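You operate a simulated robot arm through the tools that you are given. There is no shell and no other tool.

The job below is to be done with a simulated robot arm. You get a single attempt, and the scene is never put back.

## Task
Clear the two faults that the screen names, then measure and save.
Fine: use the control box; one measurement.

Only the result counts: the job must be done as asked and must still hold three seconds after the hand-in. Knocking over, shifting, dropping, spilling or breaking anything else fails it.

## Robot
A 7-joint arm with a fingered hand, fixed in place. Base frame: the origin is at the foot of the arm, x ahead of it, y to its left, z up. Lengths are in m, angles in rad, forces in N, time in s.
Its first joint turns from -1.204 to 3.002 rad. Payload 5 kg.
The tool frame sits at the grasp point between the pads (the TCP): z along the fingers, y along the line on which they close. The tips reach 0.032 m beyond it. Largest opening 0.16 m; the body of the gripper starts 0.089 m behind the TCP. The gripper is a hand of 3 fingers: y runs from the thumb to the fingers, the wrist lies at [0, 0, -0.252] in the tool frame, and closing takes about 1.5 s.
Orientation is that of the tool frame in the base frame, as a unit quaternion [w, x, y, z]. With the fingers straight down and closing along the base's y, the tool's x points along the base's -x, its y along +y and its z along -z.

## Interface
- The arm moves only by the tool drive_tool. Its argument "deltas" is a list of rows, each an object of numbers (a shift or turn left out is 0, a gripper value left out holds the last): "tx", "ty", "tz": the shift along the tool's x, y, z in units of 50 mm (1.0 is 50 mm); "wx", "wy", "wz": the turn, a rotation vector about the tool's x, y, z in units of 8 degrees (1.0 is 8 degrees). In form: [{"tx": .., "ty": .., "tz": .., "wx": .., "wy": .., "wz": ..}, ...]. A call has 1 to 20 rows; each row shifts and turns the commanded pose from where the row before left it, along the tool's axes as they then stand. "claw" is the gripper command, from -1 (shut) to 1 (fully open), values between in proportion, set as the call begins (left out, the last holds). A call with a number of a shift or a turn outside -1 to 1 is refused whole. Each row takes 0.2 s and may step no farther than 0.05 m and 0.15 rad from the row before; otherwise, or with a gripper value out of range, the whole call is refused. Where a pose cannot be reached the arm comes as near as it can. A force on the tool above 40 N (or 10 N above the force at the start of the call, whichever is more), or a blocked arm, ends the call early, and 0.2 s more pass. Each finger travels about 0.108 m/s and halts on what it meets, pressing with about 32 N; the grip force reading is that of the motor and also rises with nothing between the fingers. The clock runs only during rows and for 0.2 s after the last one: add rows that do not move to give the fingers time. The reply holds the time, the measured pose of the TCP, the force on the tool along the base axes, the opening and the grip force, in the units named above and with some noise, with the torque about the TCP (base axes, N m) and any sound that the robot's microphone picked up, and new pictures: "pictures" is both (left out), scene, wrist or none.
- Cameras (640 x 400 px; columns grow to the right, rows downward): "scene" is fixed at [0.4, -0.5003, 1.413]; the picture's right is [0.99, -0.14, 0.00], its down [-0.07, -0.51, -0.85] and it looks along [0.12, 0.85, -0.52] (base axes); focal length 299 px, centre (320, 200). "wrist" rides on the gripper at [0.065, -0.004, -0.116] in the tool frame; the picture's right is [0.06, 1.00, 0.00], its down [-0.87, 0.05, -0.49] and it looks along [-0.49, 0.03, 0.87] (tool axes); focal length 261 px, centre (320, 200). There is no depth. A picture from a camera that has moved, and an enlarged one, comes with that camera's place and axes in the base frame and with its lens.
- move_column(by): slides the trunk up (or, below 0, down) by that many m; the arm rides with it, the base frame stays. It gives what a move gives, with no picture.
- set_fingers(finger1, finger2, thumb_bend): sets how far each is bent, from 0 (flat) to 1 (curled in); at 0.3 the hand is open as for a grip, at 0.7 the pads meet at the TCP. One left out holds its place. A second passes; each finger stops where it meets its share of the squeeze, and holds until it gets a number again. A gripper value or a shape takes the hand back. It gives what a move gives, with no picture; readings hold the bend of each and the force on the fingers (four entries, about 0 where the hand has none), thumb and palm.
- grasp_type(shape): the hand has 3 fingers and takes this shape, open, in about a second: jaw (thumb against the fingers, like two jaws); tri (thumb and two fingers); tip (a fingertip pinch); poke (one finger out to press); point (the index stretched); flat (the hand flat); cup (the hand cupped); fist (a fist). The gripper value then closes the fingers along that shape, each until it touches; the sizes above hold for jaw. It gives what a move gives, with no picture.
- zoom(camera, box): a new picture of the part [left, top, right, bottom] of that camera's present view, enlarged. No time passes.
- finish_job(): hands the job in; it is judged then, once.

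Nothing tells you positions but the pictures and the camera data. Unless the task says otherwise, let go and move clear before handing in.

The tools are called after "Request:" as name(argument=value, ...) on one line, values as JSON. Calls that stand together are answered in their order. drive_tool: Moves the arm, as the interface text tells. Its arguments: {"type":"object","properties":{"deltas":{"type":"array","items":{"type":"object","properties":{"tx":{"type":"number"},"ty":{"type":"number"},"tz":{"type":"number"},"wx":{"type":"number"},"wy":{"type":"number"},"wz":{"type":"number"}}}},"claw":{"type":"number"},"pictures":{"type":"string","enum":["both","scene","wrist","none"]}},"required":["deltas"]} The other tools are called the same way: move_column (by) slides the trunk up or down; grasp_type (shape) gives the hand a shape; set_fingers (finger1, finger2, thumb_bend) moves the fingers one by one; zoom (camera, box) takes an enlarged picture of a part of a camera's view; finish_job () hands the job in.

At the start:

```text
time_s: 0.0
eef_pos: [0.6923, 0.0366, 1.1391]
tcp_rot: [0.001, 0.0, 1.0, 0.0]
force: [0.0, 0.3, -0.7]
ft_torque: [0.01, 0.0, 0.02]
finger_gap: 0.16
grip_force: 0.1
shape: jaw
bend: [0.3, 0.3, 0.3]
finger forces: [0.1, 0.0, 0.1, 0.0, 0.0, 0.0]
trunk travel left (down, up): [-0.8, 0.14]
```

scene: 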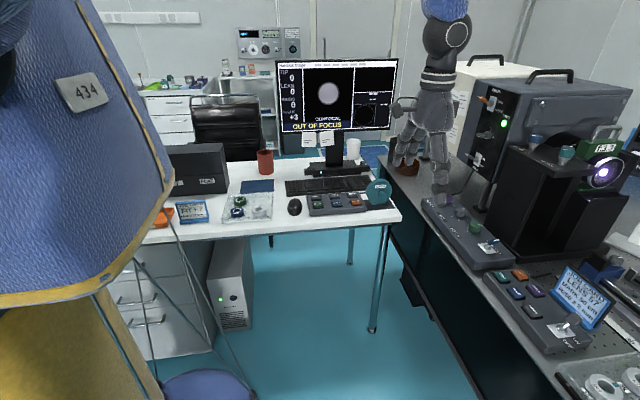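
wrist: 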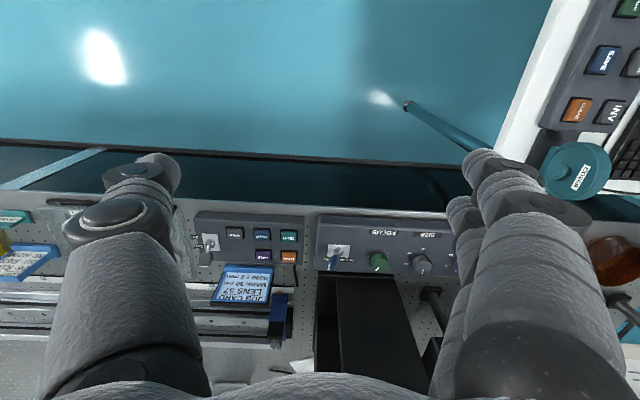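

I see a lab with a monitor showing a measurement screen, a control box on the desk, and other panels on the right bench. I'll zoom in on the screen, control boxes and cards first to read them.

Request:
zoom(camera="scene", box=[270, 50, 400, 140])

Request:
zoom(camera="scene", box=[280, 165, 410, 225])

Request:
zoom(camera="scene", box=[470, 230, 640, 400])

Request:
zoom(camera="scene", box=[410, 180, 530, 280])

Request:
zoom(camera="wrist", box=[180, 200, 460, 375])

Request:
zoom(camera="wrist", box=[520, 0, 640, 200])

```text
4.44 times, centred on (335, 95) of scene
camera zoom: at [0.4, -0.5003, 1.413], right [0.99, -0.14, 0.0], down [-0.07, -0.51, -0.85], along [0.12, 0.85, -0.52], focal length 1328 px, centre (253, 667)
```

zoom: 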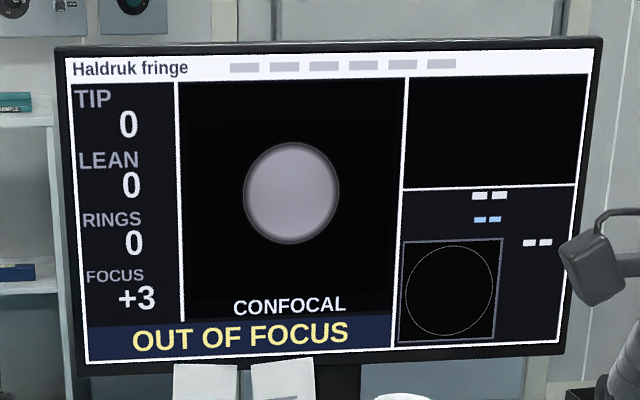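

```text
4.92 times, centred on (345, 195) of scene
camera zoom: at [0.4, -0.5003, 1.413], right [0.99, -0.14, 0.0], down [-0.07, -0.51, -0.85], along [0.12, 0.85, -0.52], focal length 1470 px, centre (197, 225)
```

zoom: 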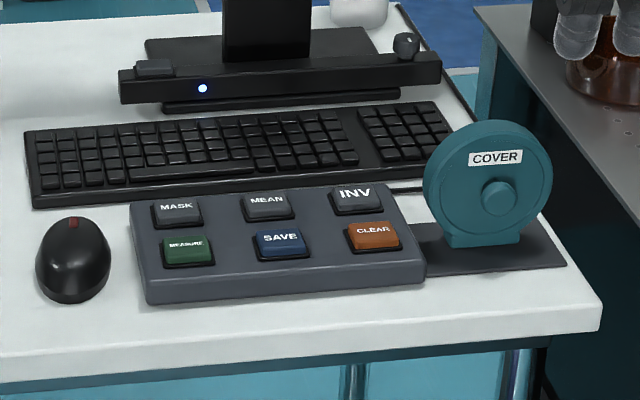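

```text
2.35 times, centred on (555, 315) of scene
camera zoom: at [0.4, -0.5003, 1.413], right [0.99, -0.14, 0.0], down [-0.07, -0.51, -0.85], along [0.12, 0.85, -0.52], focal length 703 px, centre (-233, -71)
```

zoom: 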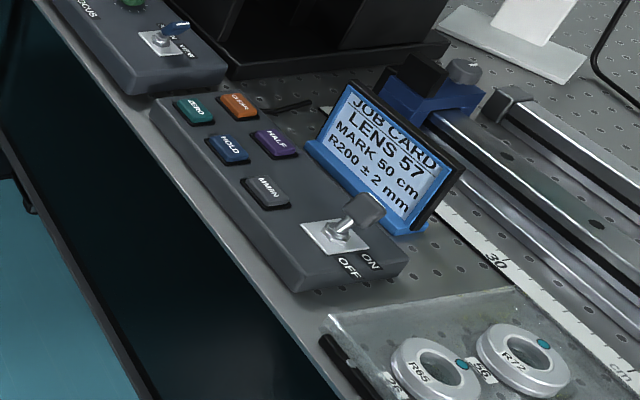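

```text
4.00 times, centred on (470, 230) of scene
camera zoom: at [0.4, -0.5003, 1.413], right [0.99, -0.14, 0.0], down [-0.07, -0.51, -0.85], along [0.12, 0.85, -0.52], focal length 1195 px, centre (-280, 80)
```

zoom: 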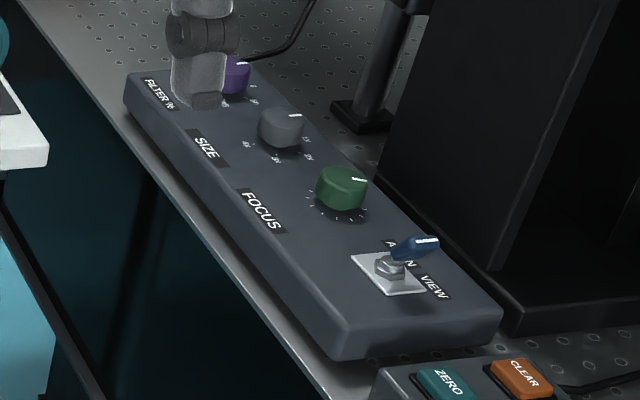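

```text
2.29 times, centred on (320, 288) of wrist
camera zoom: at [0.626, 0.0328, 1.2566], right [-0.06, 1.0, 0.0], down [0.87, 0.05, 0.49], along [0.49, 0.03, -0.87], focal length 596 px, centre (320, 0)
```

zoom: 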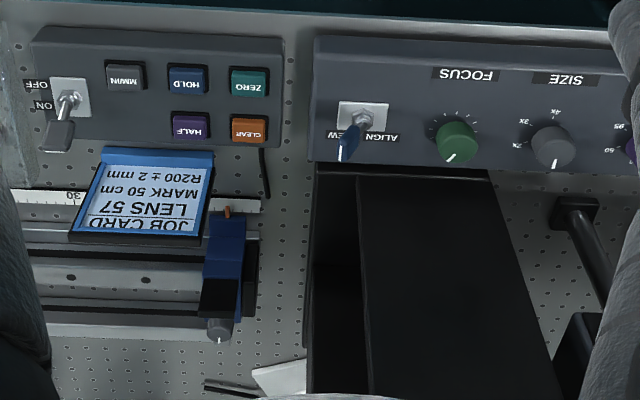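

```text
2.00 times, centred on (580, 100) of wrist
camera zoom: at [0.626, 0.0328, 1.2566], right [-0.06, 1.0, 0.0], down [0.87, 0.05, 0.49], along [0.49, 0.03, -0.87], focal length 521 px, centre (-200, 400)
```

zoom: 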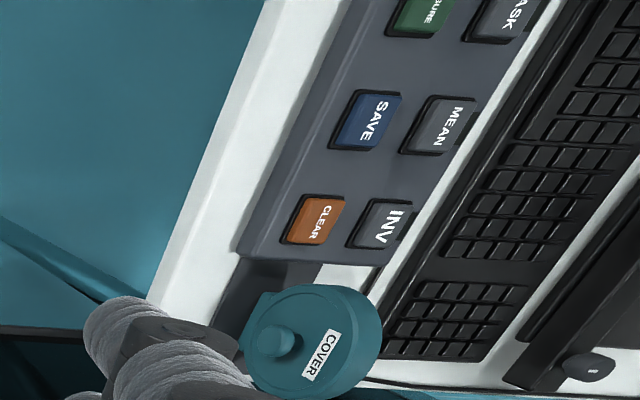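

The screen reads OUT OF FOCUS with FOCUS +3. I'll look at the rest of the scene for other notes and devices.

Request:
zoom(camera="scene", box=[440, 50, 640, 175])

Request:
zoom(camera="scene", box=[500, 120, 640, 260])

Request:
zoom(camera="scene", box=[130, 130, 310, 240])

Request:
zoom(camera="scene", box=[340, 50, 500, 210])

Request:
zoom(camera="scene", box=[230, 20, 310, 80])

Request:
zoom(camera="wrist", box=[0, 180, 300, 400])

```text
3.20 times, centred on (540, 112) of scene
camera zoom: at [0.4, -0.5003, 1.413], right [0.99, -0.14, 0.0], down [-0.07, -0.51, -0.85], along [0.12, 0.85, -0.52], focal length 956 px, centre (-384, 480)
```

zoom: 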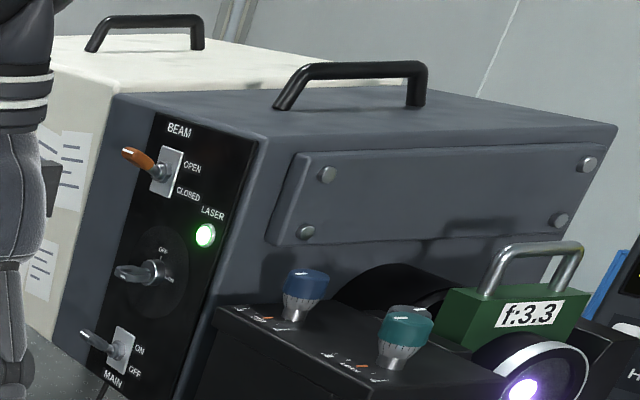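

```text
2.86 times, centred on (570, 190) of scene
camera zoom: at [0.4, -0.5003, 1.413], right [0.99, -0.14, 0.0], down [-0.07, -0.51, -0.85], along [0.12, 0.85, -0.52], focal length 853 px, centre (-394, 229)
```

zoom: 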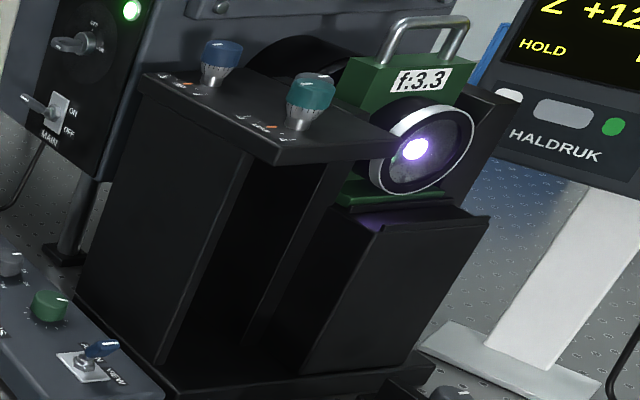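

```text
3.56 times, centred on (220, 185) of scene
camera zoom: at [0.4, -0.5003, 1.413], right [0.99, -0.14, 0.0], down [-0.07, -0.51, -0.85], along [0.12, 0.85, -0.52], focal length 1062 px, centre (676, 253)
```

zoom: 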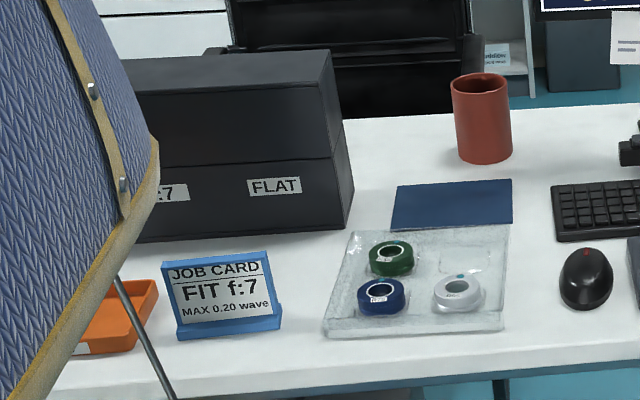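

```text
2.50 times, centred on (420, 130) of scene
camera zoom: at [0.4, -0.5003, 1.413], right [0.99, -0.14, 0.0], down [-0.07, -0.51, -0.85], along [0.12, 0.85, -0.52], focal length 747 px, centre (70, 375)
```

zoom: 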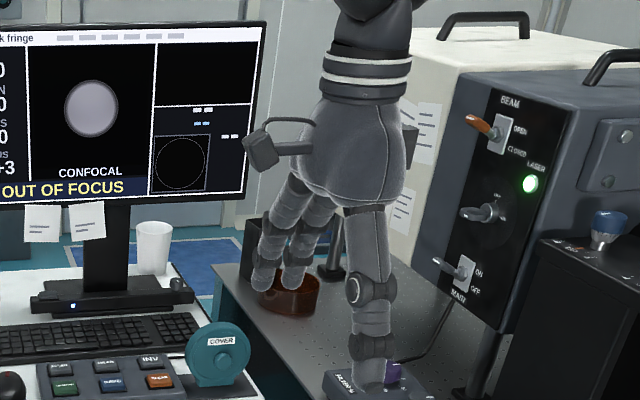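

```text
6.67 times, centred on (270, 50) of scene
camera zoom: at [0.4, -0.5003, 1.413], right [0.99, -0.14, 0.0], down [-0.07, -0.51, -0.85], along [0.12, 0.85, -0.52], focal length 1991 px, centre (653, 1200)
```

zoom: 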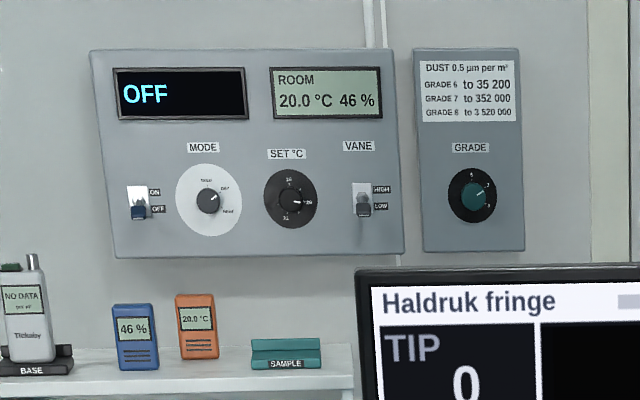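

```text
1.82 times, centred on (150, 290) of wrist
camera zoom: at [0.626, 0.0328, 1.2566], right [-0.06, 1.0, 0.0], down [0.87, 0.05, 0.49], along [0.49, 0.03, -0.87], focal length 474 px, centre (629, 36)
```

zoom: 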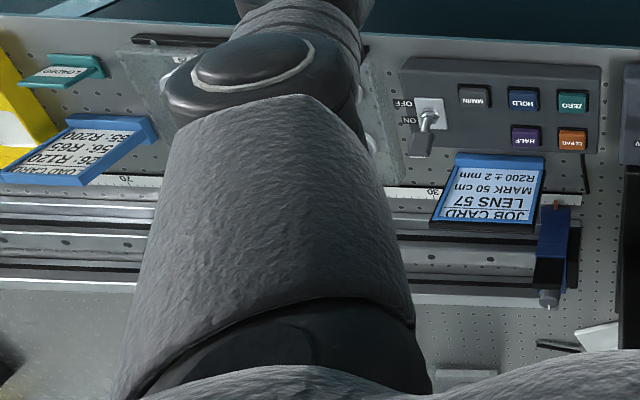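

The control box on the right bench has FILTER, SIZE and FOCUS knobs and an ALIGN/VIEW switch. I triangulate the green FOCUS knob at about (0.98, 0.173, 0.866). I'll move towards it at the current height and look again.

Request:
drive_tool(deltas=[{"tx": -0.64, "ty": 0.546}, {"tx": -0.64, "ty": 0.546}, {"tx": -0.64, "ty": 0.546}, {"tx": -0.64, "ty": 0.546}, {"tx": -0.64, "ty": 0.546}, {}], pictures="both")

```text
time_s: 1.4
eef_pos: [0.8518, 0.17, 1.1394]
tcp_rot: [0.0, 0.0, 1.0, 0.001]
force: [0.2, 0.8, 0.0]
ft_torque: [0.03, 0.02, -0.03]
finger_gap: 0.1598
grip_force: 0.1
shape: jaw
bend: [0.3, 0.3, 0.3]
finger forces: [0.1, 0.0, 0.1, 0.0, 0.1, 0.0]
trunk travel left (down, up): [-0.8, 0.14]
camera wrist: at [0.7859, 0.1675, 1.256], right [-0.06, 1.0, 0.0], down [0.87, 0.05, 0.49], along [0.49, 0.03, -0.87], focal length 261 px, centre (320, 200)
```

scene: 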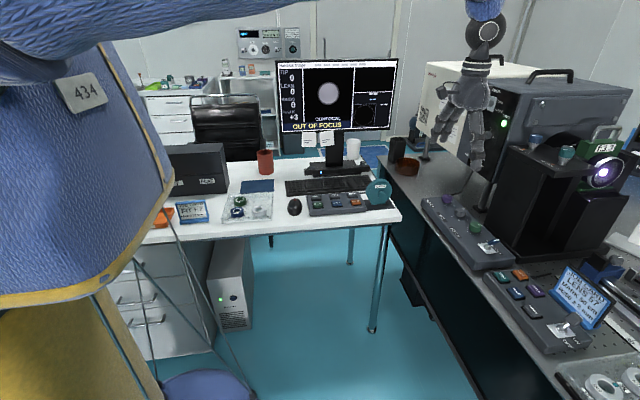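
wrist: 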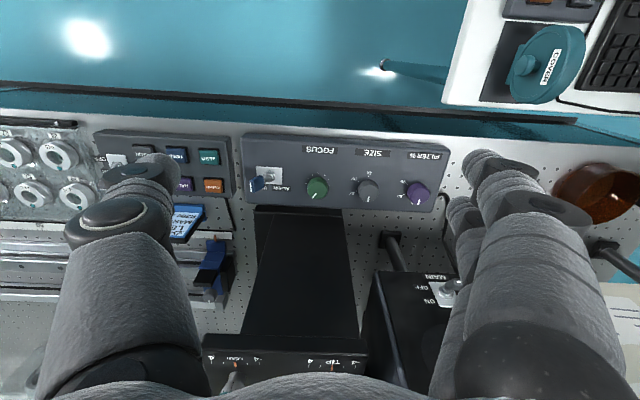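

The box is now in full view. I'll zoom into both views for reading knobs and refining positions.

Request:
zoom(camera="wrist", box=[230, 120, 460, 264])

Request:
zoom(camera="scene", box=[410, 185, 520, 275])

Request:
zoom(camera="wrist", box=[190, 300, 390, 400])

Request:
zoom(camera="scene", box=[420, 50, 640, 260])

```text
2.78 times, centred on (345, 192) of wrist
camera zoom: at [0.7859, 0.1675, 1.256], right [-0.06, 1.0, 0.0], down [0.87, 0.05, 0.49], along [0.49, 0.03, -0.87], focal length 724 px, centre (251, 222)
```

zoom: 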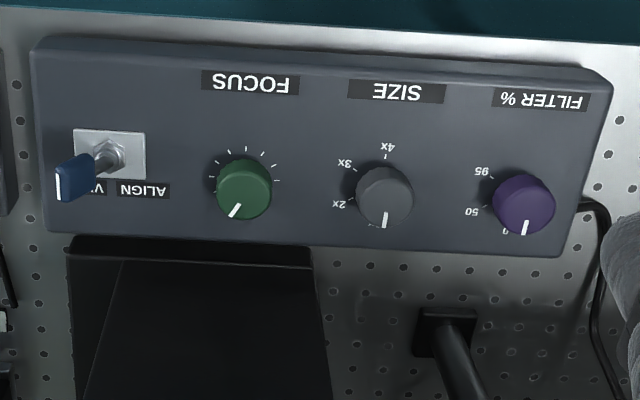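

```text
4.44 times, centred on (465, 230) of scene
camera zoom: at [0.4, -0.5003, 1.413], right [0.99, -0.14, 0.0], down [-0.07, -0.51, -0.85], along [0.12, 0.85, -0.52], focal length 1328 px, centre (-324, 67)
```

zoom: 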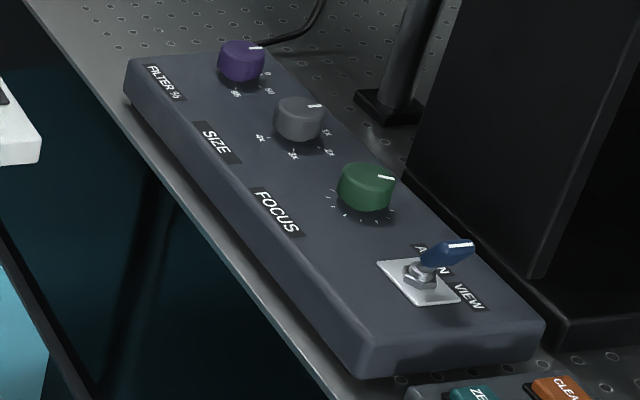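

```text
3.20 times, centred on (290, 350) of wrist
camera zoom: at [0.7859, 0.1675, 1.256], right [-0.06, 1.0, 0.0], down [0.87, 0.05, 0.49], along [0.49, 0.03, -0.87], focal length 834 px, centre (416, -280)
```

zoom: 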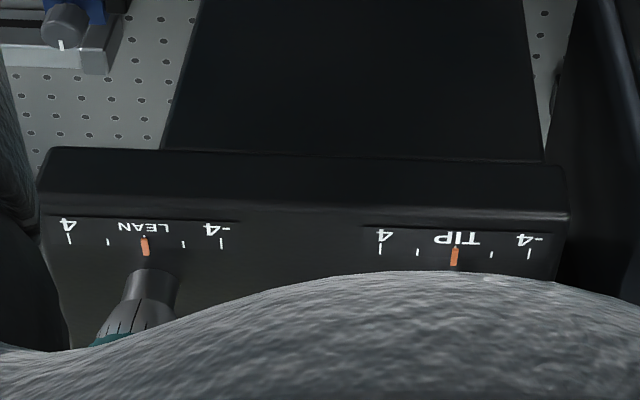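

```text
1.90 times, centred on (530, 155) of scene
camera zoom: at [0.4, -0.5003, 1.413], right [0.99, -0.14, 0.0], down [-0.07, -0.51, -0.85], along [0.12, 0.85, -0.52], focal length 569 px, centre (-80, 286)
```

zoom: 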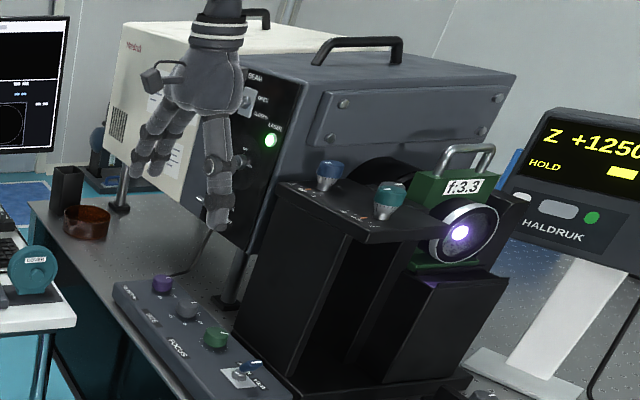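

Request:
zoom(camera="wrist", box=[296, 165, 344, 205])

Request:
zoom(camera="scene", box=[455, 210, 503, 240])

Request:
zoom(camera="wrist", box=[340, 150, 440, 212])

```text
10.00 times, centred on (320, 185) of wrist
camera zoom: at [0.7859, 0.1675, 1.256], right [-0.06, 1.0, 0.0], down [0.87, 0.05, 0.49], along [0.49, 0.03, -0.87], focal length 2606 px, centre (320, 350)
```

zoom: 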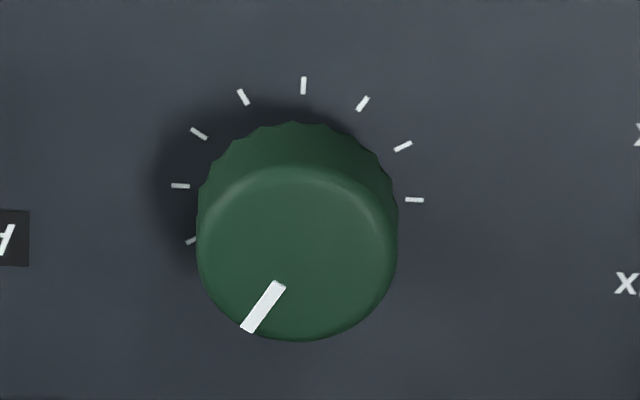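

```text
13.33 times, centred on (479, 225) of scene
camera zoom: at [0.4, -0.5003, 1.413], right [0.99, -0.14, 0.0], down [-0.07, -0.51, -0.85], along [0.12, 0.85, -0.52], focal length 3982 px, centre (-1800, -133)
```

zoom: 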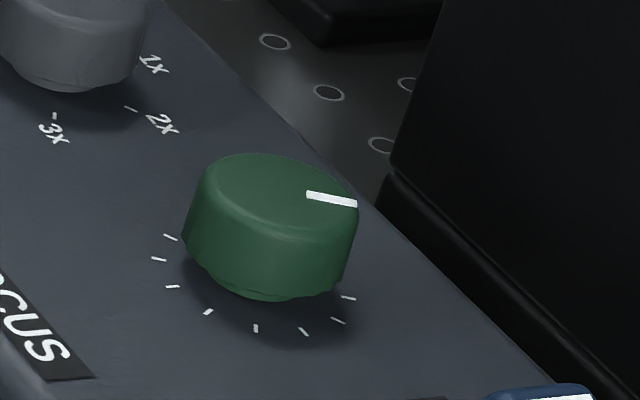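

```text
6.40 times, centred on (390, 181) of wrist
camera zoom: at [0.7859, 0.1675, 1.256], right [-0.06, 1.0, 0.0], down [0.87, 0.05, 0.49], along [0.49, 0.03, -0.87], focal length 1668 px, centre (-128, 322)
```

zoom: 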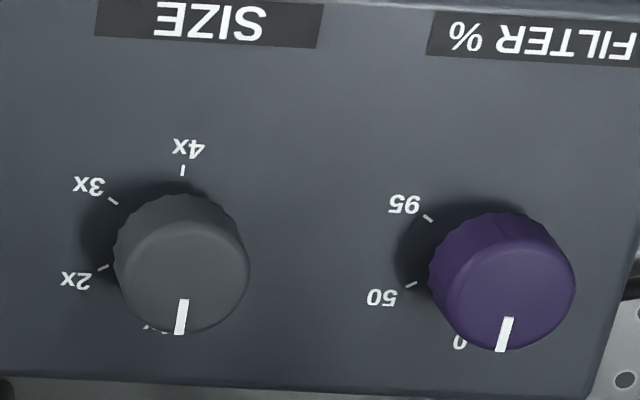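

The FOCUS knob is at about (0.986, 0.176), panel at z≈0.845, cap top z≈0.869, and its pointer is about 30° clockwise of straight ahead. I'll tilt the hand 24° outward, away from the tower, and narrow the fingers so the neighbouring knobs stay clear.

Request:
drive_tool(deltas=[{"wy": -1}, {"wy": -1}, {"wy": -1}, {}, {}, {}], claw=-0.125, pictures="both")

```text
time_s: 2.8
eef_pos: [0.8528, 0.1732, 1.1386]
tcp_rot: [0.208, 0.0, 0.978, 0.0]
force: [-0.1, 0.0, 0.2]
ft_torque: [0.0, -0.01, 0.02]
finger_gap: 0.0709
grip_force: 0.0
shape: jaw
bend: [0.73, 0.73, 0.7]
finger forces: [0.0, 0.0, 0.1, 0.0, 0.0, 0.0]
trunk travel left (down, up): [-0.8, 0.14]
camera wrist: at [0.7453, 0.1694, 1.2193], right [-0.06, 1.0, -0.03], down [0.59, 0.05, 0.8], along [0.8, 0.03, -0.6], focal length 261 px, centre (320, 200)
```

scene: 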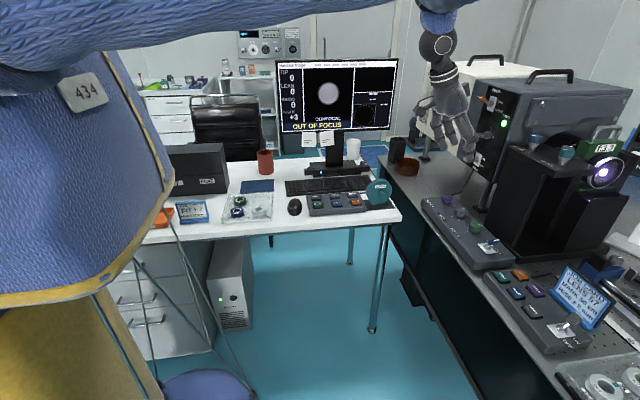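
wrist: 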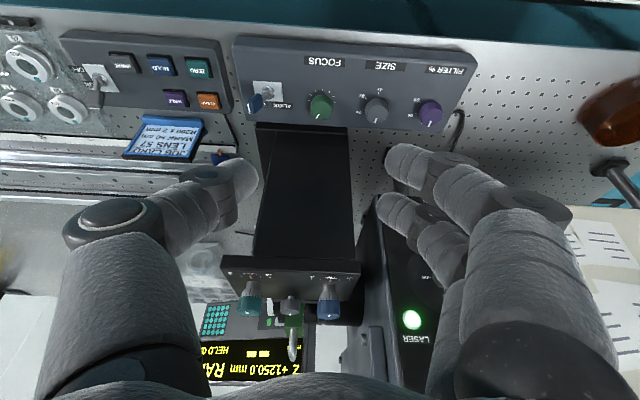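

The fingers are narrowed and the hand is tilted as planned. Next I move to about 8 cm above the FOCUS knob grasp pose.

Request:
drive_tool(deltas=[{"tx": -0.1735, "ty": 0.0104, "tz": 0.8416}, {"tx": -0.1735, "ty": 0.0104, "tz": 0.8416}, {"tx": -0.1735, "ty": 0.0104, "tz": 0.8416}, {"tx": -0.1735, "ty": 0.0104, "tz": 0.8416}, {"tx": -0.1735, "ty": 0.0104, "tz": 0.8416}, {}, {}], pictures="both")

```text
time_s: 4.4
eef_pos: [0.9781, 0.1755, 0.9646]
tcp_rot: [0.207, 0.001, 0.978, 0.0]
force: [0.2, -0.1, 0.4]
ft_torque: [0.05, 0.02, -0.01]
finger_gap: 0.0705
grip_force: 0.2
shape: jaw
bend: [0.73, 0.73, 0.7]
finger forces: [0.1, 0.0, 0.1, 0.0, 0.0, 0.0]
trunk travel left (down, up): [-0.8, 0.14]
camera wrist: at [0.8712, 0.1716, 1.0451], right [-0.06, 1.0, -0.03], down [0.59, 0.05, 0.8], along [0.8, 0.03, -0.6], focal length 261 px, centre (320, 200)
```

scene: 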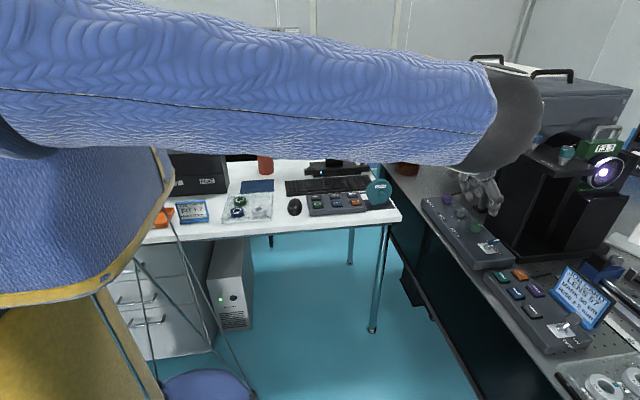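
wrist: 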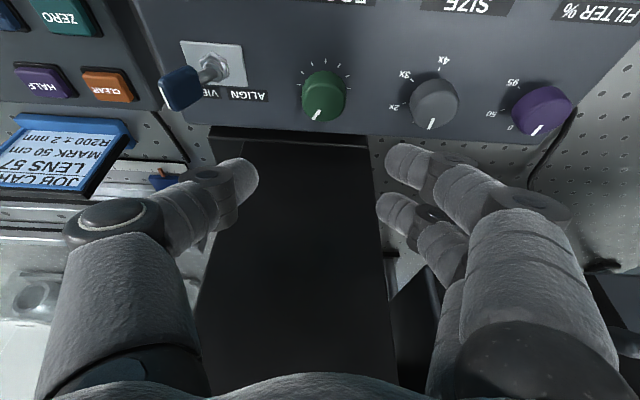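

Request:
zoom(camera="wrist", box=[270, 50, 390, 130])

Request:
zoom(camera="scene", box=[420, 150, 540, 250])

```text
5.00 times, centred on (330, 90) of wrist
camera zoom: at [0.8712, 0.1716, 1.0451], right [-0.06, 1.0, -0.03], down [0.59, 0.05, 0.8], along [0.8, 0.03, -0.6], focal length 1303 px, centre (270, 750)
```

zoom: 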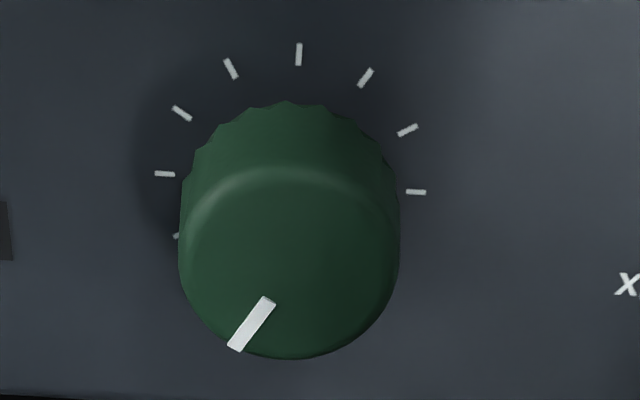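

```text
4.00 times, centred on (480, 200) of scene
camera zoom: at [0.4, -0.5003, 1.413], right [0.99, -0.14, 0.0], down [-0.07, -0.51, -0.85], along [0.12, 0.85, -0.52], focal length 1195 px, centre (-320, 200)
```

zoom: 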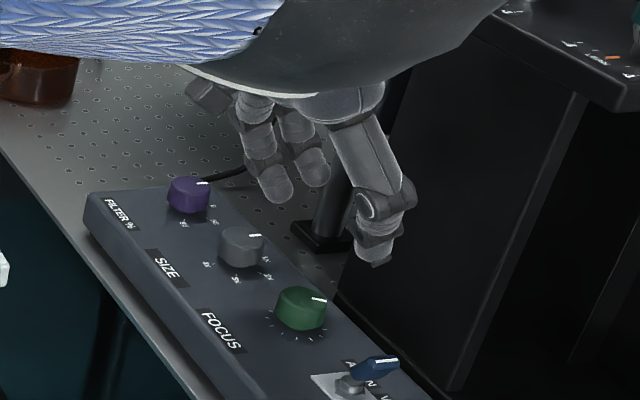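

The tick marks confirm the knob at (0.986, 0.176) with its cap top near z=0.867. I'll narrow the fingers slightly and descend straight down around it.

Request:
drive_tool(deltas=[{}, {"tx": 0.219, "tz": 0.491}, {"tx": 0.219, "tz": 0.491}, {"tx": 0.219, "tz": 0.491}, {}], claw=-0.3, pictures="both")

```text
time_s: 5.6
eef_pos: [0.9787, 0.1749, 0.8853]
tcp_rot: [0.208, 0.001, 0.978, 0.0]
force: [0.7, 0.0, 0.3]
ft_torque: [-0.02, 0.0, -0.01]
finger_gap: 0.0563
grip_force: 0.2
shape: jaw
bend: [0.73, 0.73, 0.7]
finger forces: [0.1, 0.0, 0.0, 0.0, 0.0, 0.0]
trunk travel left (down, up): [-0.8, 0.14]
camera wrist: at [0.8702, 0.1716, 0.9648], right [-0.06, 1.0, -0.03], down [0.59, 0.05, 0.8], along [0.8, 0.03, -0.6], focal length 261 px, centre (320, 200)
```

scene: 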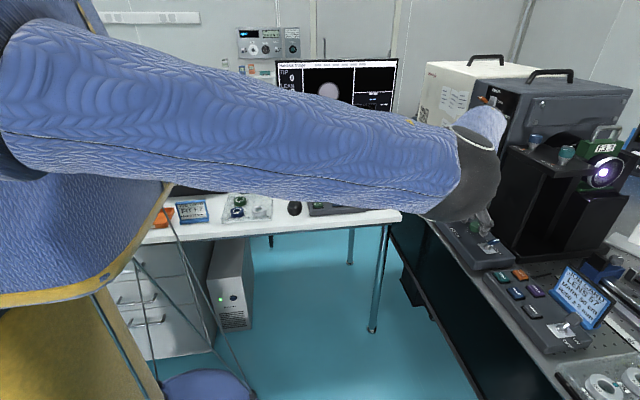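
wrist: 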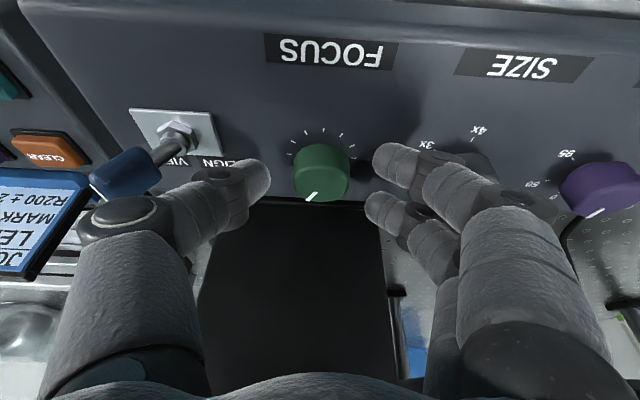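

The fingers straddle the knob nicely. I'll settle 4 mm lower and close on it, checking the grip before turning.

Request:
drive_tool(deltas=[{"tx": 0.069, "tz": 0.057, "ty": 0.01}, {}], pictures="none")

Request:
drive_tool(deltas=[{}, {}, {}, {}], claw=-1, pictures="wrist")

```text
time_s: 6.2
eef_pos: [0.9756, 0.1762, 0.8811]
tcp_rot: [0.207, 0.001, 0.978, 0.0]
force: [0.0, 0.3, 3.6]
ft_torque: [0.16, 0.02, 0.01]
finger_gap: 0.0565
grip_force: 0.0
shape: jaw
bend: [0.74, 0.73, 0.7]
finger forces: [4.3, 0.0, 0.0, 0.0, 0.1, 0.1]
trunk travel left (down, up): [-0.8, 0.14]
```

```text
time_s: 7.2
eef_pos: [0.9749, 0.1738, 0.8794]
tcp_rot: [0.208, 0.0, 0.978, 0.0]
force: [-2.9, -10.4, -0.6]
ft_torque: [-0.18, 0.04, -0.13]
finger_gap: 0.0247
grip_force: 32.3
shape: jaw
bend: [0.76, 0.72, 0.7]
finger forces: [5.2, 19.2, 0.0, 0.0, 35.1, 0.1]
trunk travel left (down, up): [-0.8, 0.14]
camera wrist: at [0.8681, 0.1703, 0.9608], right [-0.06, 1.0, -0.03], down [0.59, 0.05, 0.8], along [0.8, 0.03, -0.6], focal length 261 px, centre (320, 200)
```

wrist: 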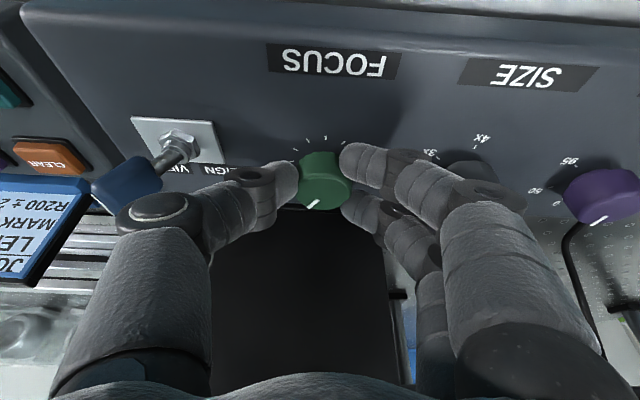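

The grip on the knob is firm (thumb 35 N against the fingers). I'll turn it 30° counter-clockwise about the knob's vertical axis, in 5° rows.

Request:
drive_tool(deltas=[{"tx": -0.016, "tz": -0.036}, {"wx": -0.254, "wz": -0.571, "ty": -0.0166}, {"wx": -0.254, "wz": -0.571, "ty": -0.0166}, {"wx": -0.254, "wz": -0.571, "ty": -0.0166}, {"wx": -0.254, "wz": -0.571, "ty": -0.0166}, {"wx": -0.254, "wz": -0.571, "ty": -0.0166}, {"wx": -0.254, "wz": -0.571, "ty": -0.0166}, {}], pictures="both")

```text
time_s: 9.0
eef_pos: [0.9765, 0.1682, 0.8823]
tcp_rot: [0.2, -0.252, 0.945, 0.053]
force: [1.4, -20.3, -5.9]
ft_torque: [-0.49, 0.07, -0.23]
finger_gap: 0.023
grip_force: 32.0
shape: jaw
bend: [0.76, 0.71, 0.7]
finger forces: [5.0, 16.7, 0.0, 0.0, 39.9, 0.0]
trunk travel left (down, up): [-0.8, 0.14]
camera wrist: at [0.8863, 0.1128, 0.9618], right [-0.55, 0.84, -0.03], down [0.49, 0.34, 0.8], along [0.68, 0.43, -0.6], focal length 261 px, centre (320, 200)
```

scene: 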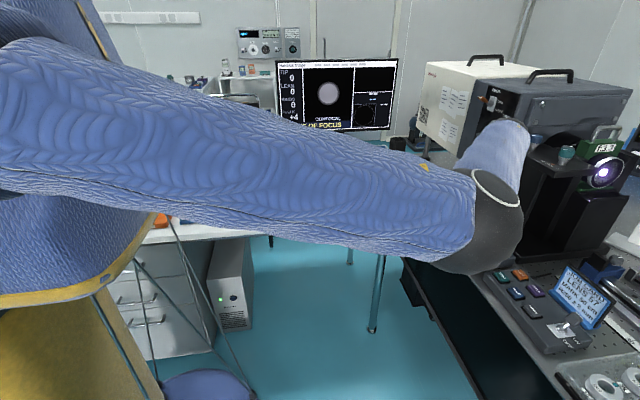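
wrist: 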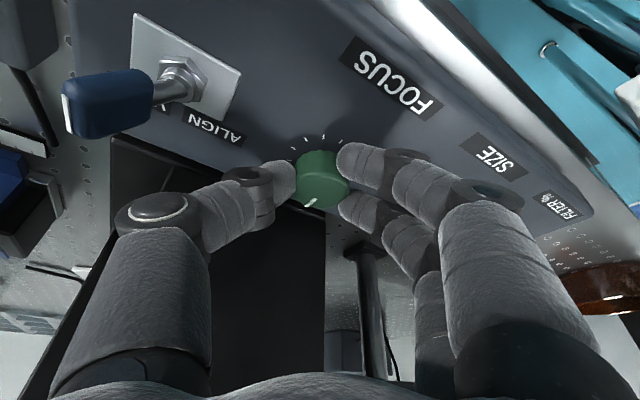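

Request:
zoom(camera="scene", box=[270, 55, 400, 136])

Request:
zoom(camera="wrist", box=[270, 120, 370, 220])

```text
4.92 times, centred on (335, 96) of scene
camera zoom: at [0.4, -0.5003, 1.413], right [0.99, -0.14, 0.0], down [-0.07, -0.51, -0.85], along [0.12, 0.85, -0.52], focal length 1470 px, centre (246, 714)
```

zoom: 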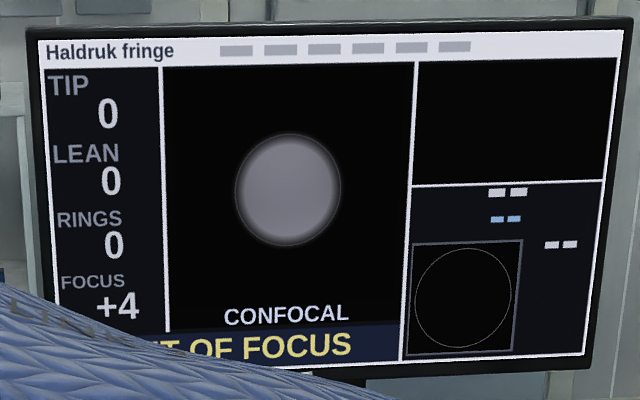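

```text
4.00 times, centred on (320, 170) of wrist
camera zoom: at [0.8863, 0.1128, 0.9618], right [-0.55, 0.84, -0.03], down [0.49, 0.34, 0.8], along [0.68, 0.43, -0.6], focal length 1043 px, centre (320, 320)
```

zoom: 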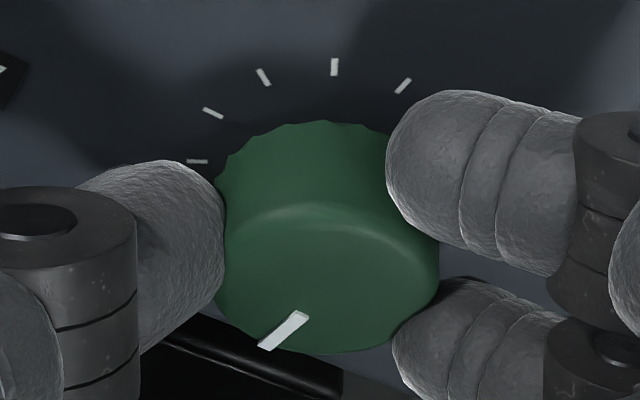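

The screen shows FOCUS went from +3 to +4, so counter-clockwise raises it one unit per 30°. I'll turn 60° clockwise while still gripping, which should give +2.

Request:
drive_tool(deltas=[{"tx": 0.028, "ty": -0.052, "tz": -0.012}, {"wx": 0.254, "wz": 0.571, "ty": 0.0166}, {"wx": 0.254, "wz": 0.571, "ty": 0.0166}, {"wx": 0.254, "wz": 0.571, "ty": 0.0166}, {"wx": 0.254, "wz": 0.571, "ty": 0.0166}, {"wx": 0.254, "wz": 0.571, "ty": 0.0166}, {"wx": 0.254, "wz": 0.571, "ty": 0.0166}, {"wx": 0.254, "wz": 0.571, "ty": 0.0166}, {"wx": 0.254, "wz": 0.571, "ty": 0.0166}, {"wx": 0.254, "wz": 0.571, "ty": 0.0166}, {"wx": 0.254, "wz": 0.571, "ty": 0.0166}, {"wx": 0.254, "wz": 0.571, "ty": 0.0166}, {"wx": 0.254, "wz": 0.571, "ty": 0.0166}, {}], pictures="both")

```text
time_s: 12.0
eef_pos: [0.9763, 0.1793, 0.8822]
tcp_rot: [0.2, 0.253, 0.945, -0.053]
force: [-13.7, 10.8, -11.0]
ft_torque: [0.47, 0.34, 0.1]
finger_gap: 0.0225
grip_force: 31.9
shape: jaw
bend: [0.76, 0.71, 0.7]
finger forces: [11.2, 20.8, 0.1, 0.0, 28.9, 0.1]
trunk travel left (down, up): [-0.8, 0.14]
camera wrist: at [0.8804, 0.2292, 0.9624], right [0.45, 0.89, -0.03], down [0.54, -0.25, 0.8], along [0.71, -0.37, -0.6], focal length 261 px, centre (320, 200)
```

scene: 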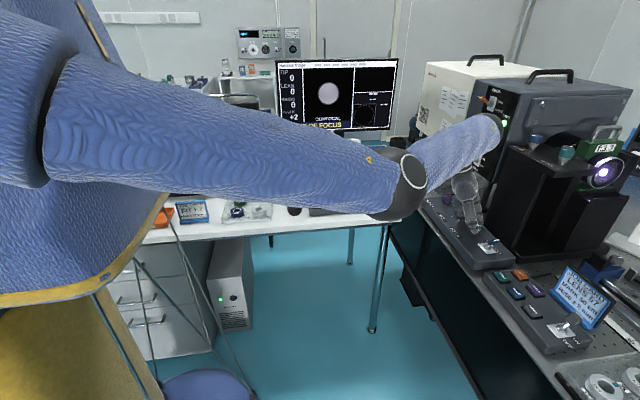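
wrist: 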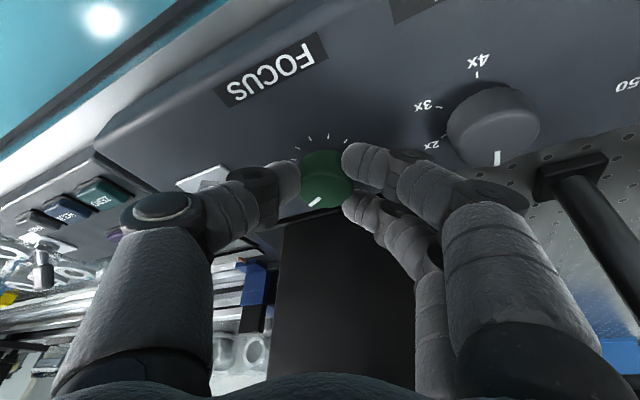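

FOCUS reads +2 now, as predicted. I'll open the fingers, swing the hand back to +30° around the free knob, and check the reading stays.

Request:
drive_tool(deltas=[{}, {}, {}, {"tz": -0.05}, {"wx": -0.254, "wz": -0.571, "ty": -0.0166}, {"wx": -0.254, "wz": -0.571, "ty": -0.0166}, {"wx": -0.254, "wz": -0.571, "ty": -0.0166}, {"wx": -0.254, "wz": -0.571, "ty": -0.0166}, {"wx": -0.254, "wz": -0.571, "ty": -0.0166}, {"wx": -0.254, "wz": -0.571, "ty": -0.0166}, {"wx": -0.254, "wz": -0.571, "ty": -0.0166}, {"wx": -0.254, "wz": -0.571, "ty": -0.0166}, {"wx": -0.254, "wz": -0.571, "ty": -0.0166}, {"wx": -0.254, "wz": -0.571, "ty": -0.0166}, {"wx": -0.254, "wz": -0.571, "ty": -0.0166}, {"wx": -0.254, "wz": -0.571, "ty": -0.0166}, {}], claw=-0.3, pictures="both")

```text
time_s: 15.6
eef_pos: [0.9751, 0.1687, 0.884]
tcp_rot: [0.2, -0.253, 0.945, 0.054]
force: [0.5, -0.6, 0.2]
ft_torque: [-0.01, 0.03, 0.02]
finger_gap: 0.0556
grip_force: 0.1
shape: jaw
bend: [0.73, 0.73, 0.7]
finger forces: [0.1, 0.0, 0.1, 0.0, 0.0, 0.1]
trunk travel left (down, up): [-0.8, 0.14]
camera wrist: at [0.8842, 0.1121, 0.9646], right [-0.55, 0.84, -0.03], down [0.49, 0.34, 0.8], along [0.68, 0.43, -0.6], focal length 261 px, centre (320, 200)
```

scene: 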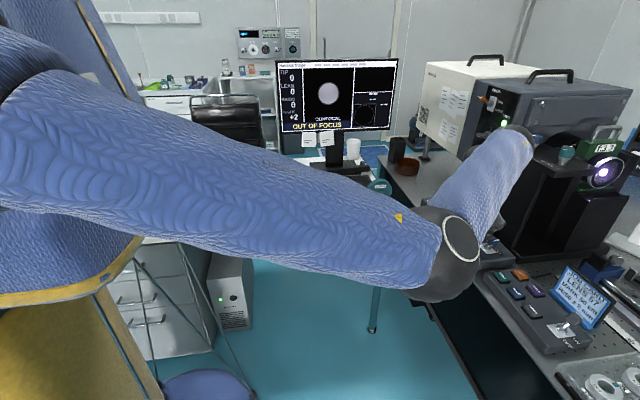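
wrist: 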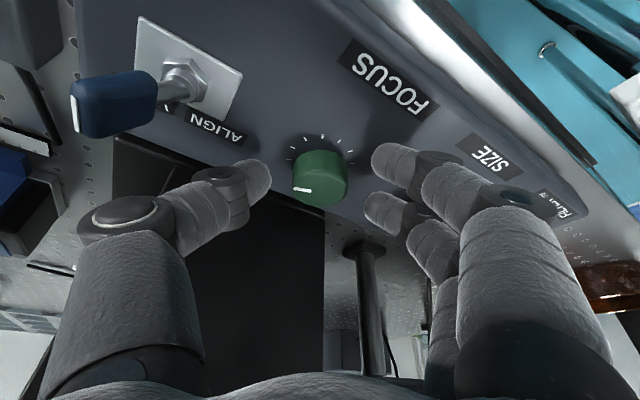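

FOCUS stayed at +2. Now I regrip the knob and turn 60° clockwise again.

Request:
drive_tool(deltas=[{"tz": 0.03}, {}, {}, {}, {}], claw=-1, pictures="none")

Request:
drive_tool(deltas=[{"wx": 0.254, "wz": 0.571, "ty": 0.0166}, {"wx": 0.254, "wz": 0.571, "ty": 0.0166}, {"wx": 0.254, "wz": 0.571, "ty": 0.0166}, {"wx": 0.254, "wz": 0.571, "ty": 0.0166}, {"wx": 0.254, "wz": 0.571, "ty": 0.0166}, {"wx": 0.254, "wz": 0.571, "ty": 0.0166}, {"wx": 0.254, "wz": 0.571, "ty": 0.0166}, {"wx": 0.254, "wz": 0.571, "ty": 0.0166}, {"wx": 0.254, "wz": 0.571, "ty": 0.0166}, {"wx": 0.254, "wz": 0.571, "ty": 0.0166}, {"wx": 0.254, "wz": 0.571, "ty": 0.0166}, {"wx": 0.254, "wz": 0.571, "ty": 0.0166}, {}], pictures="both")

Request:
zoom(camera="scene", box=[270, 55, 400, 136])

```text
time_s: 16.8
eef_pos: [0.9763, 0.1679, 0.883]
tcp_rot: [0.2, -0.253, 0.945, 0.053]
force: [0.0, 0.3, 2.2]
ft_torque: [0.2, 0.1, 0.0]
finger_gap: 0.0225
grip_force: 32.1
shape: jaw
bend: [0.72, 0.73, 0.7]
finger forces: [13.5, 14.4, 0.0, 0.0, 26.5, 0.0]
trunk travel left (down, up): [-0.8, 0.14]
```

```text
time_s: 19.6
eef_pos: [0.9743, 0.1807, 0.8831]
tcp_rot: [0.201, 0.254, 0.945, -0.054]
force: [-13.2, 23.0, -2.8]
ft_torque: [0.97, 0.26, 0.27]
finger_gap: 0.022
grip_force: 32.1
shape: jaw
bend: [0.71, 0.72, 0.7]
finger forces: [24.3, 18.8, 0.0, 0.0, 26.3, 0.0]
trunk travel left (down, up): [-0.8, 0.14]
camera wrist: at [0.8789, 0.2311, 0.9635], right [0.45, 0.89, -0.03], down [0.54, -0.25, 0.8], along [0.71, -0.37, -0.6], focal length 261 px, centre (320, 200)
```

scene: 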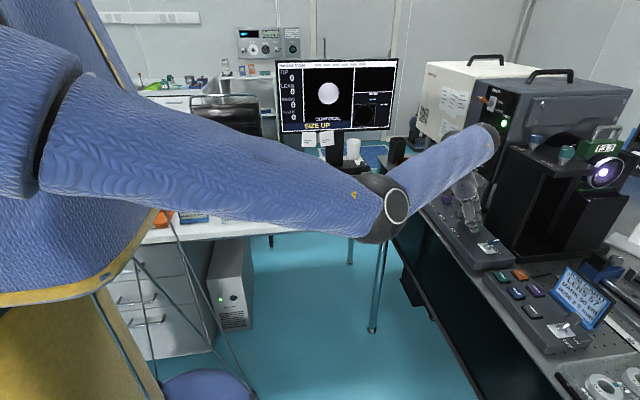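
wrist: 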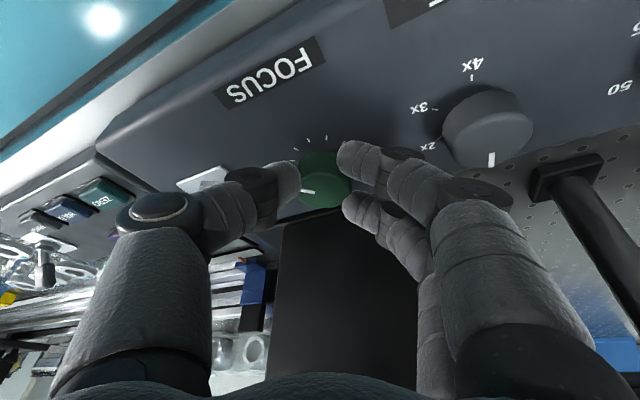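

```text
4.92 times, centred on (335, 96) of scene
camera zoom: at [0.4, -0.5003, 1.413], right [0.99, -0.14, 0.0], down [-0.07, -0.51, -0.85], along [0.12, 0.85, -0.52], focal length 1470 px, centre (246, 714)
```

zoom: 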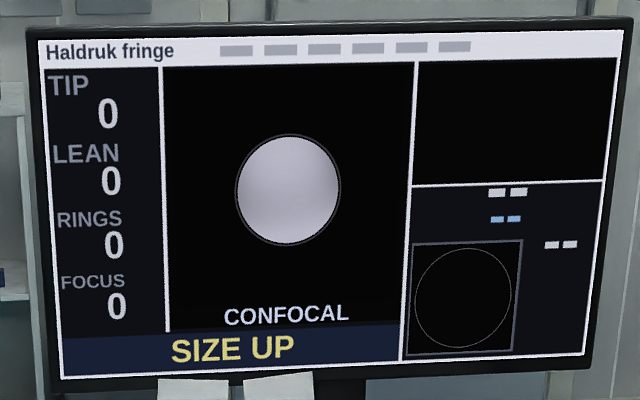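

FOCUS is 0 and the second fault now reads SIZE UP. I'll relax the side load, release the knob and confirm FOCUS holds at 0, then go to the SIZE knob.

Request:
drive_tool(deltas=[{"tx": 0.093, "ty": 0.057, "tz": -0.042}, {}], pictures="none")

Request:
drive_tool(deltas=[{}, {}, {}, {}], claw=-0.3, pictures="both")

Request:
zoom(camera="scene", box=[270, 55, 400, 136])

```text
time_s: 20.2
eef_pos: [0.9747, 0.182, 0.8837]
tcp_rot: [0.201, 0.255, 0.944, -0.055]
force: [11.9, -0.7, 1.8]
ft_torque: [0.36, -0.32, 0.07]
finger_gap: 0.0216
grip_force: 31.8
shape: jaw
bend: [0.71, 0.72, 0.7]
finger forces: [14.6, 21.2, 0.0, 0.1, 22.6, 0.0]
trunk travel left (down, up): [-0.8, 0.14]
```

```text
time_s: 21.2
eef_pos: [0.9716, 0.1844, 0.8842]
tcp_rot: [0.201, 0.253, 0.945, -0.053]
force: [-0.4, -1.6, 1.4]
ft_torque: [0.01, 0.01, -0.01]
finger_gap: 0.055
grip_force: 0.0
shape: jaw
bend: [0.74, 0.73, 0.7]
finger forces: [1.6, 0.0, 0.0, 0.0, 0.0, 0.0]
trunk travel left (down, up): [-0.8, 0.14]
camera wrist: at [0.8766, 0.234, 0.9634], right [0.45, 0.89, -0.03], down [0.54, -0.25, 0.8], along [0.71, -0.38, -0.6], focal length 261 px, centre (320, 200)
```

scene: 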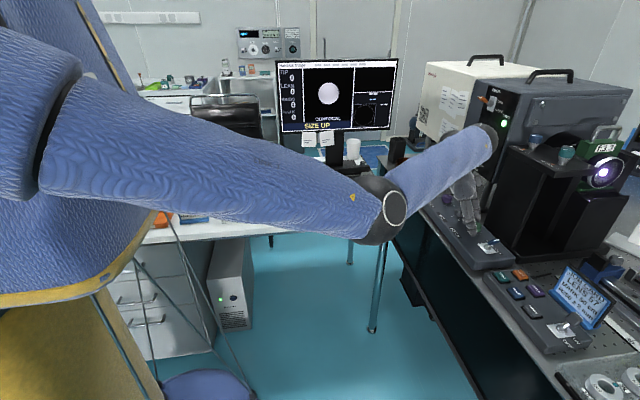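
wrist: 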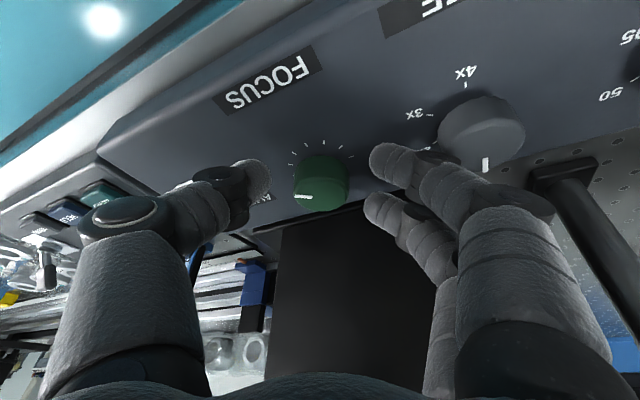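

```text
4.92 times, centred on (335, 96) of scene
camera zoom: at [0.4, -0.5003, 1.413], right [0.99, -0.14, 0.0], down [-0.07, -0.51, -0.85], along [0.12, 0.85, -0.52], focal length 1470 px, centre (246, 714)
```

zoom: 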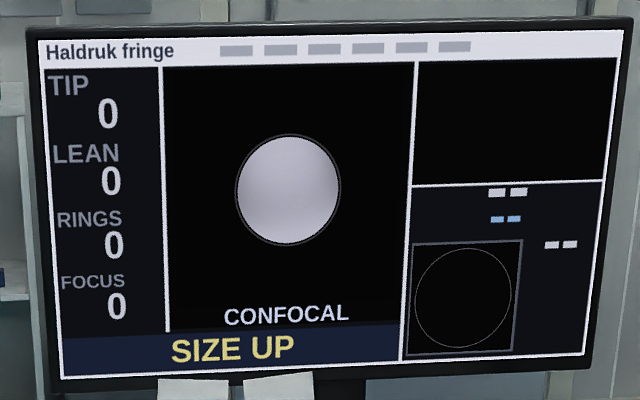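

FOCUS holds at 0. I'll raise clear, swing the hand to +30° yaw, and move over the SIZE knob.

Request:
drive_tool(deltas=[{"tx": -0.244, "tz": -0.548}, {"tx": -0.244, "tz": -0.548}, {"wx": -0.254, "wz": -0.571}, {"wx": -0.254, "wz": -0.571}, {"wx": -0.254, "wz": -0.571}, {"wx": -0.254, "wz": -0.571}, {"wx": -0.254, "wz": -0.571}, {"wx": -0.254, "wz": -0.571}, {"wx": -0.254, "wz": -0.571}, {"wx": -0.254, "wz": -0.571}, {"wx": -0.254, "wz": -0.571}, {"wx": -0.254, "wz": -0.571}, {"wx": -0.254, "wz": -0.571}, {"wx": -0.254, "wz": -0.571}, {"tx": -0.359, "ty": 0.586, "tz": 0.16}, {"tx": -0.359, "ty": 0.586, "tz": 0.16}, {}, {}], pictures="both")

```text
time_s: 25.0
eef_pos: [0.9779, 0.2539, 0.9439]
tcp_rot: [0.2, -0.254, 0.945, 0.055]
force: [0.6, 0.1, -0.1]
ft_torque: [0.0, 0.01, -0.01]
finger_gap: 0.0557
grip_force: 0.0
shape: jaw
bend: [0.73, 0.73, 0.7]
finger forces: [0.1, 0.0, 0.0, 0.0, 0.0, 0.0]
trunk travel left (down, up): [-0.8, 0.14]
camera wrist: at [0.8859, 0.1988, 1.0247], right [-0.55, 0.84, -0.03], down [0.49, 0.34, 0.8], along [0.68, 0.43, -0.6], focal length 261 px, centre (320, 200)
```

scene: 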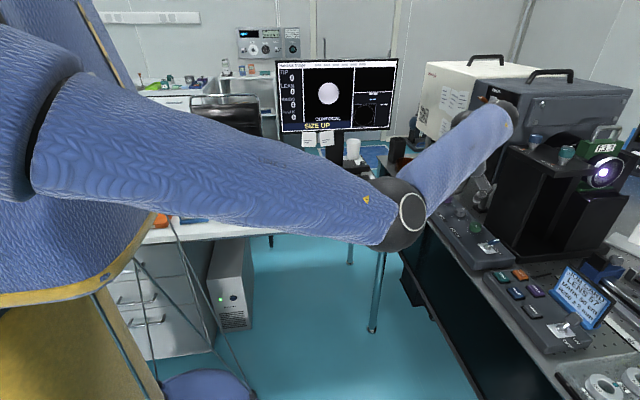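
wrist: 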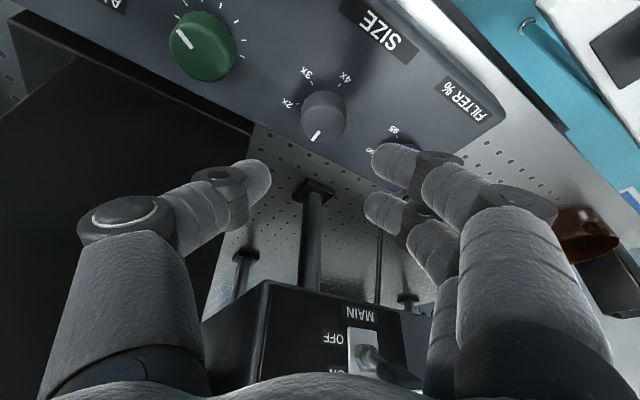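

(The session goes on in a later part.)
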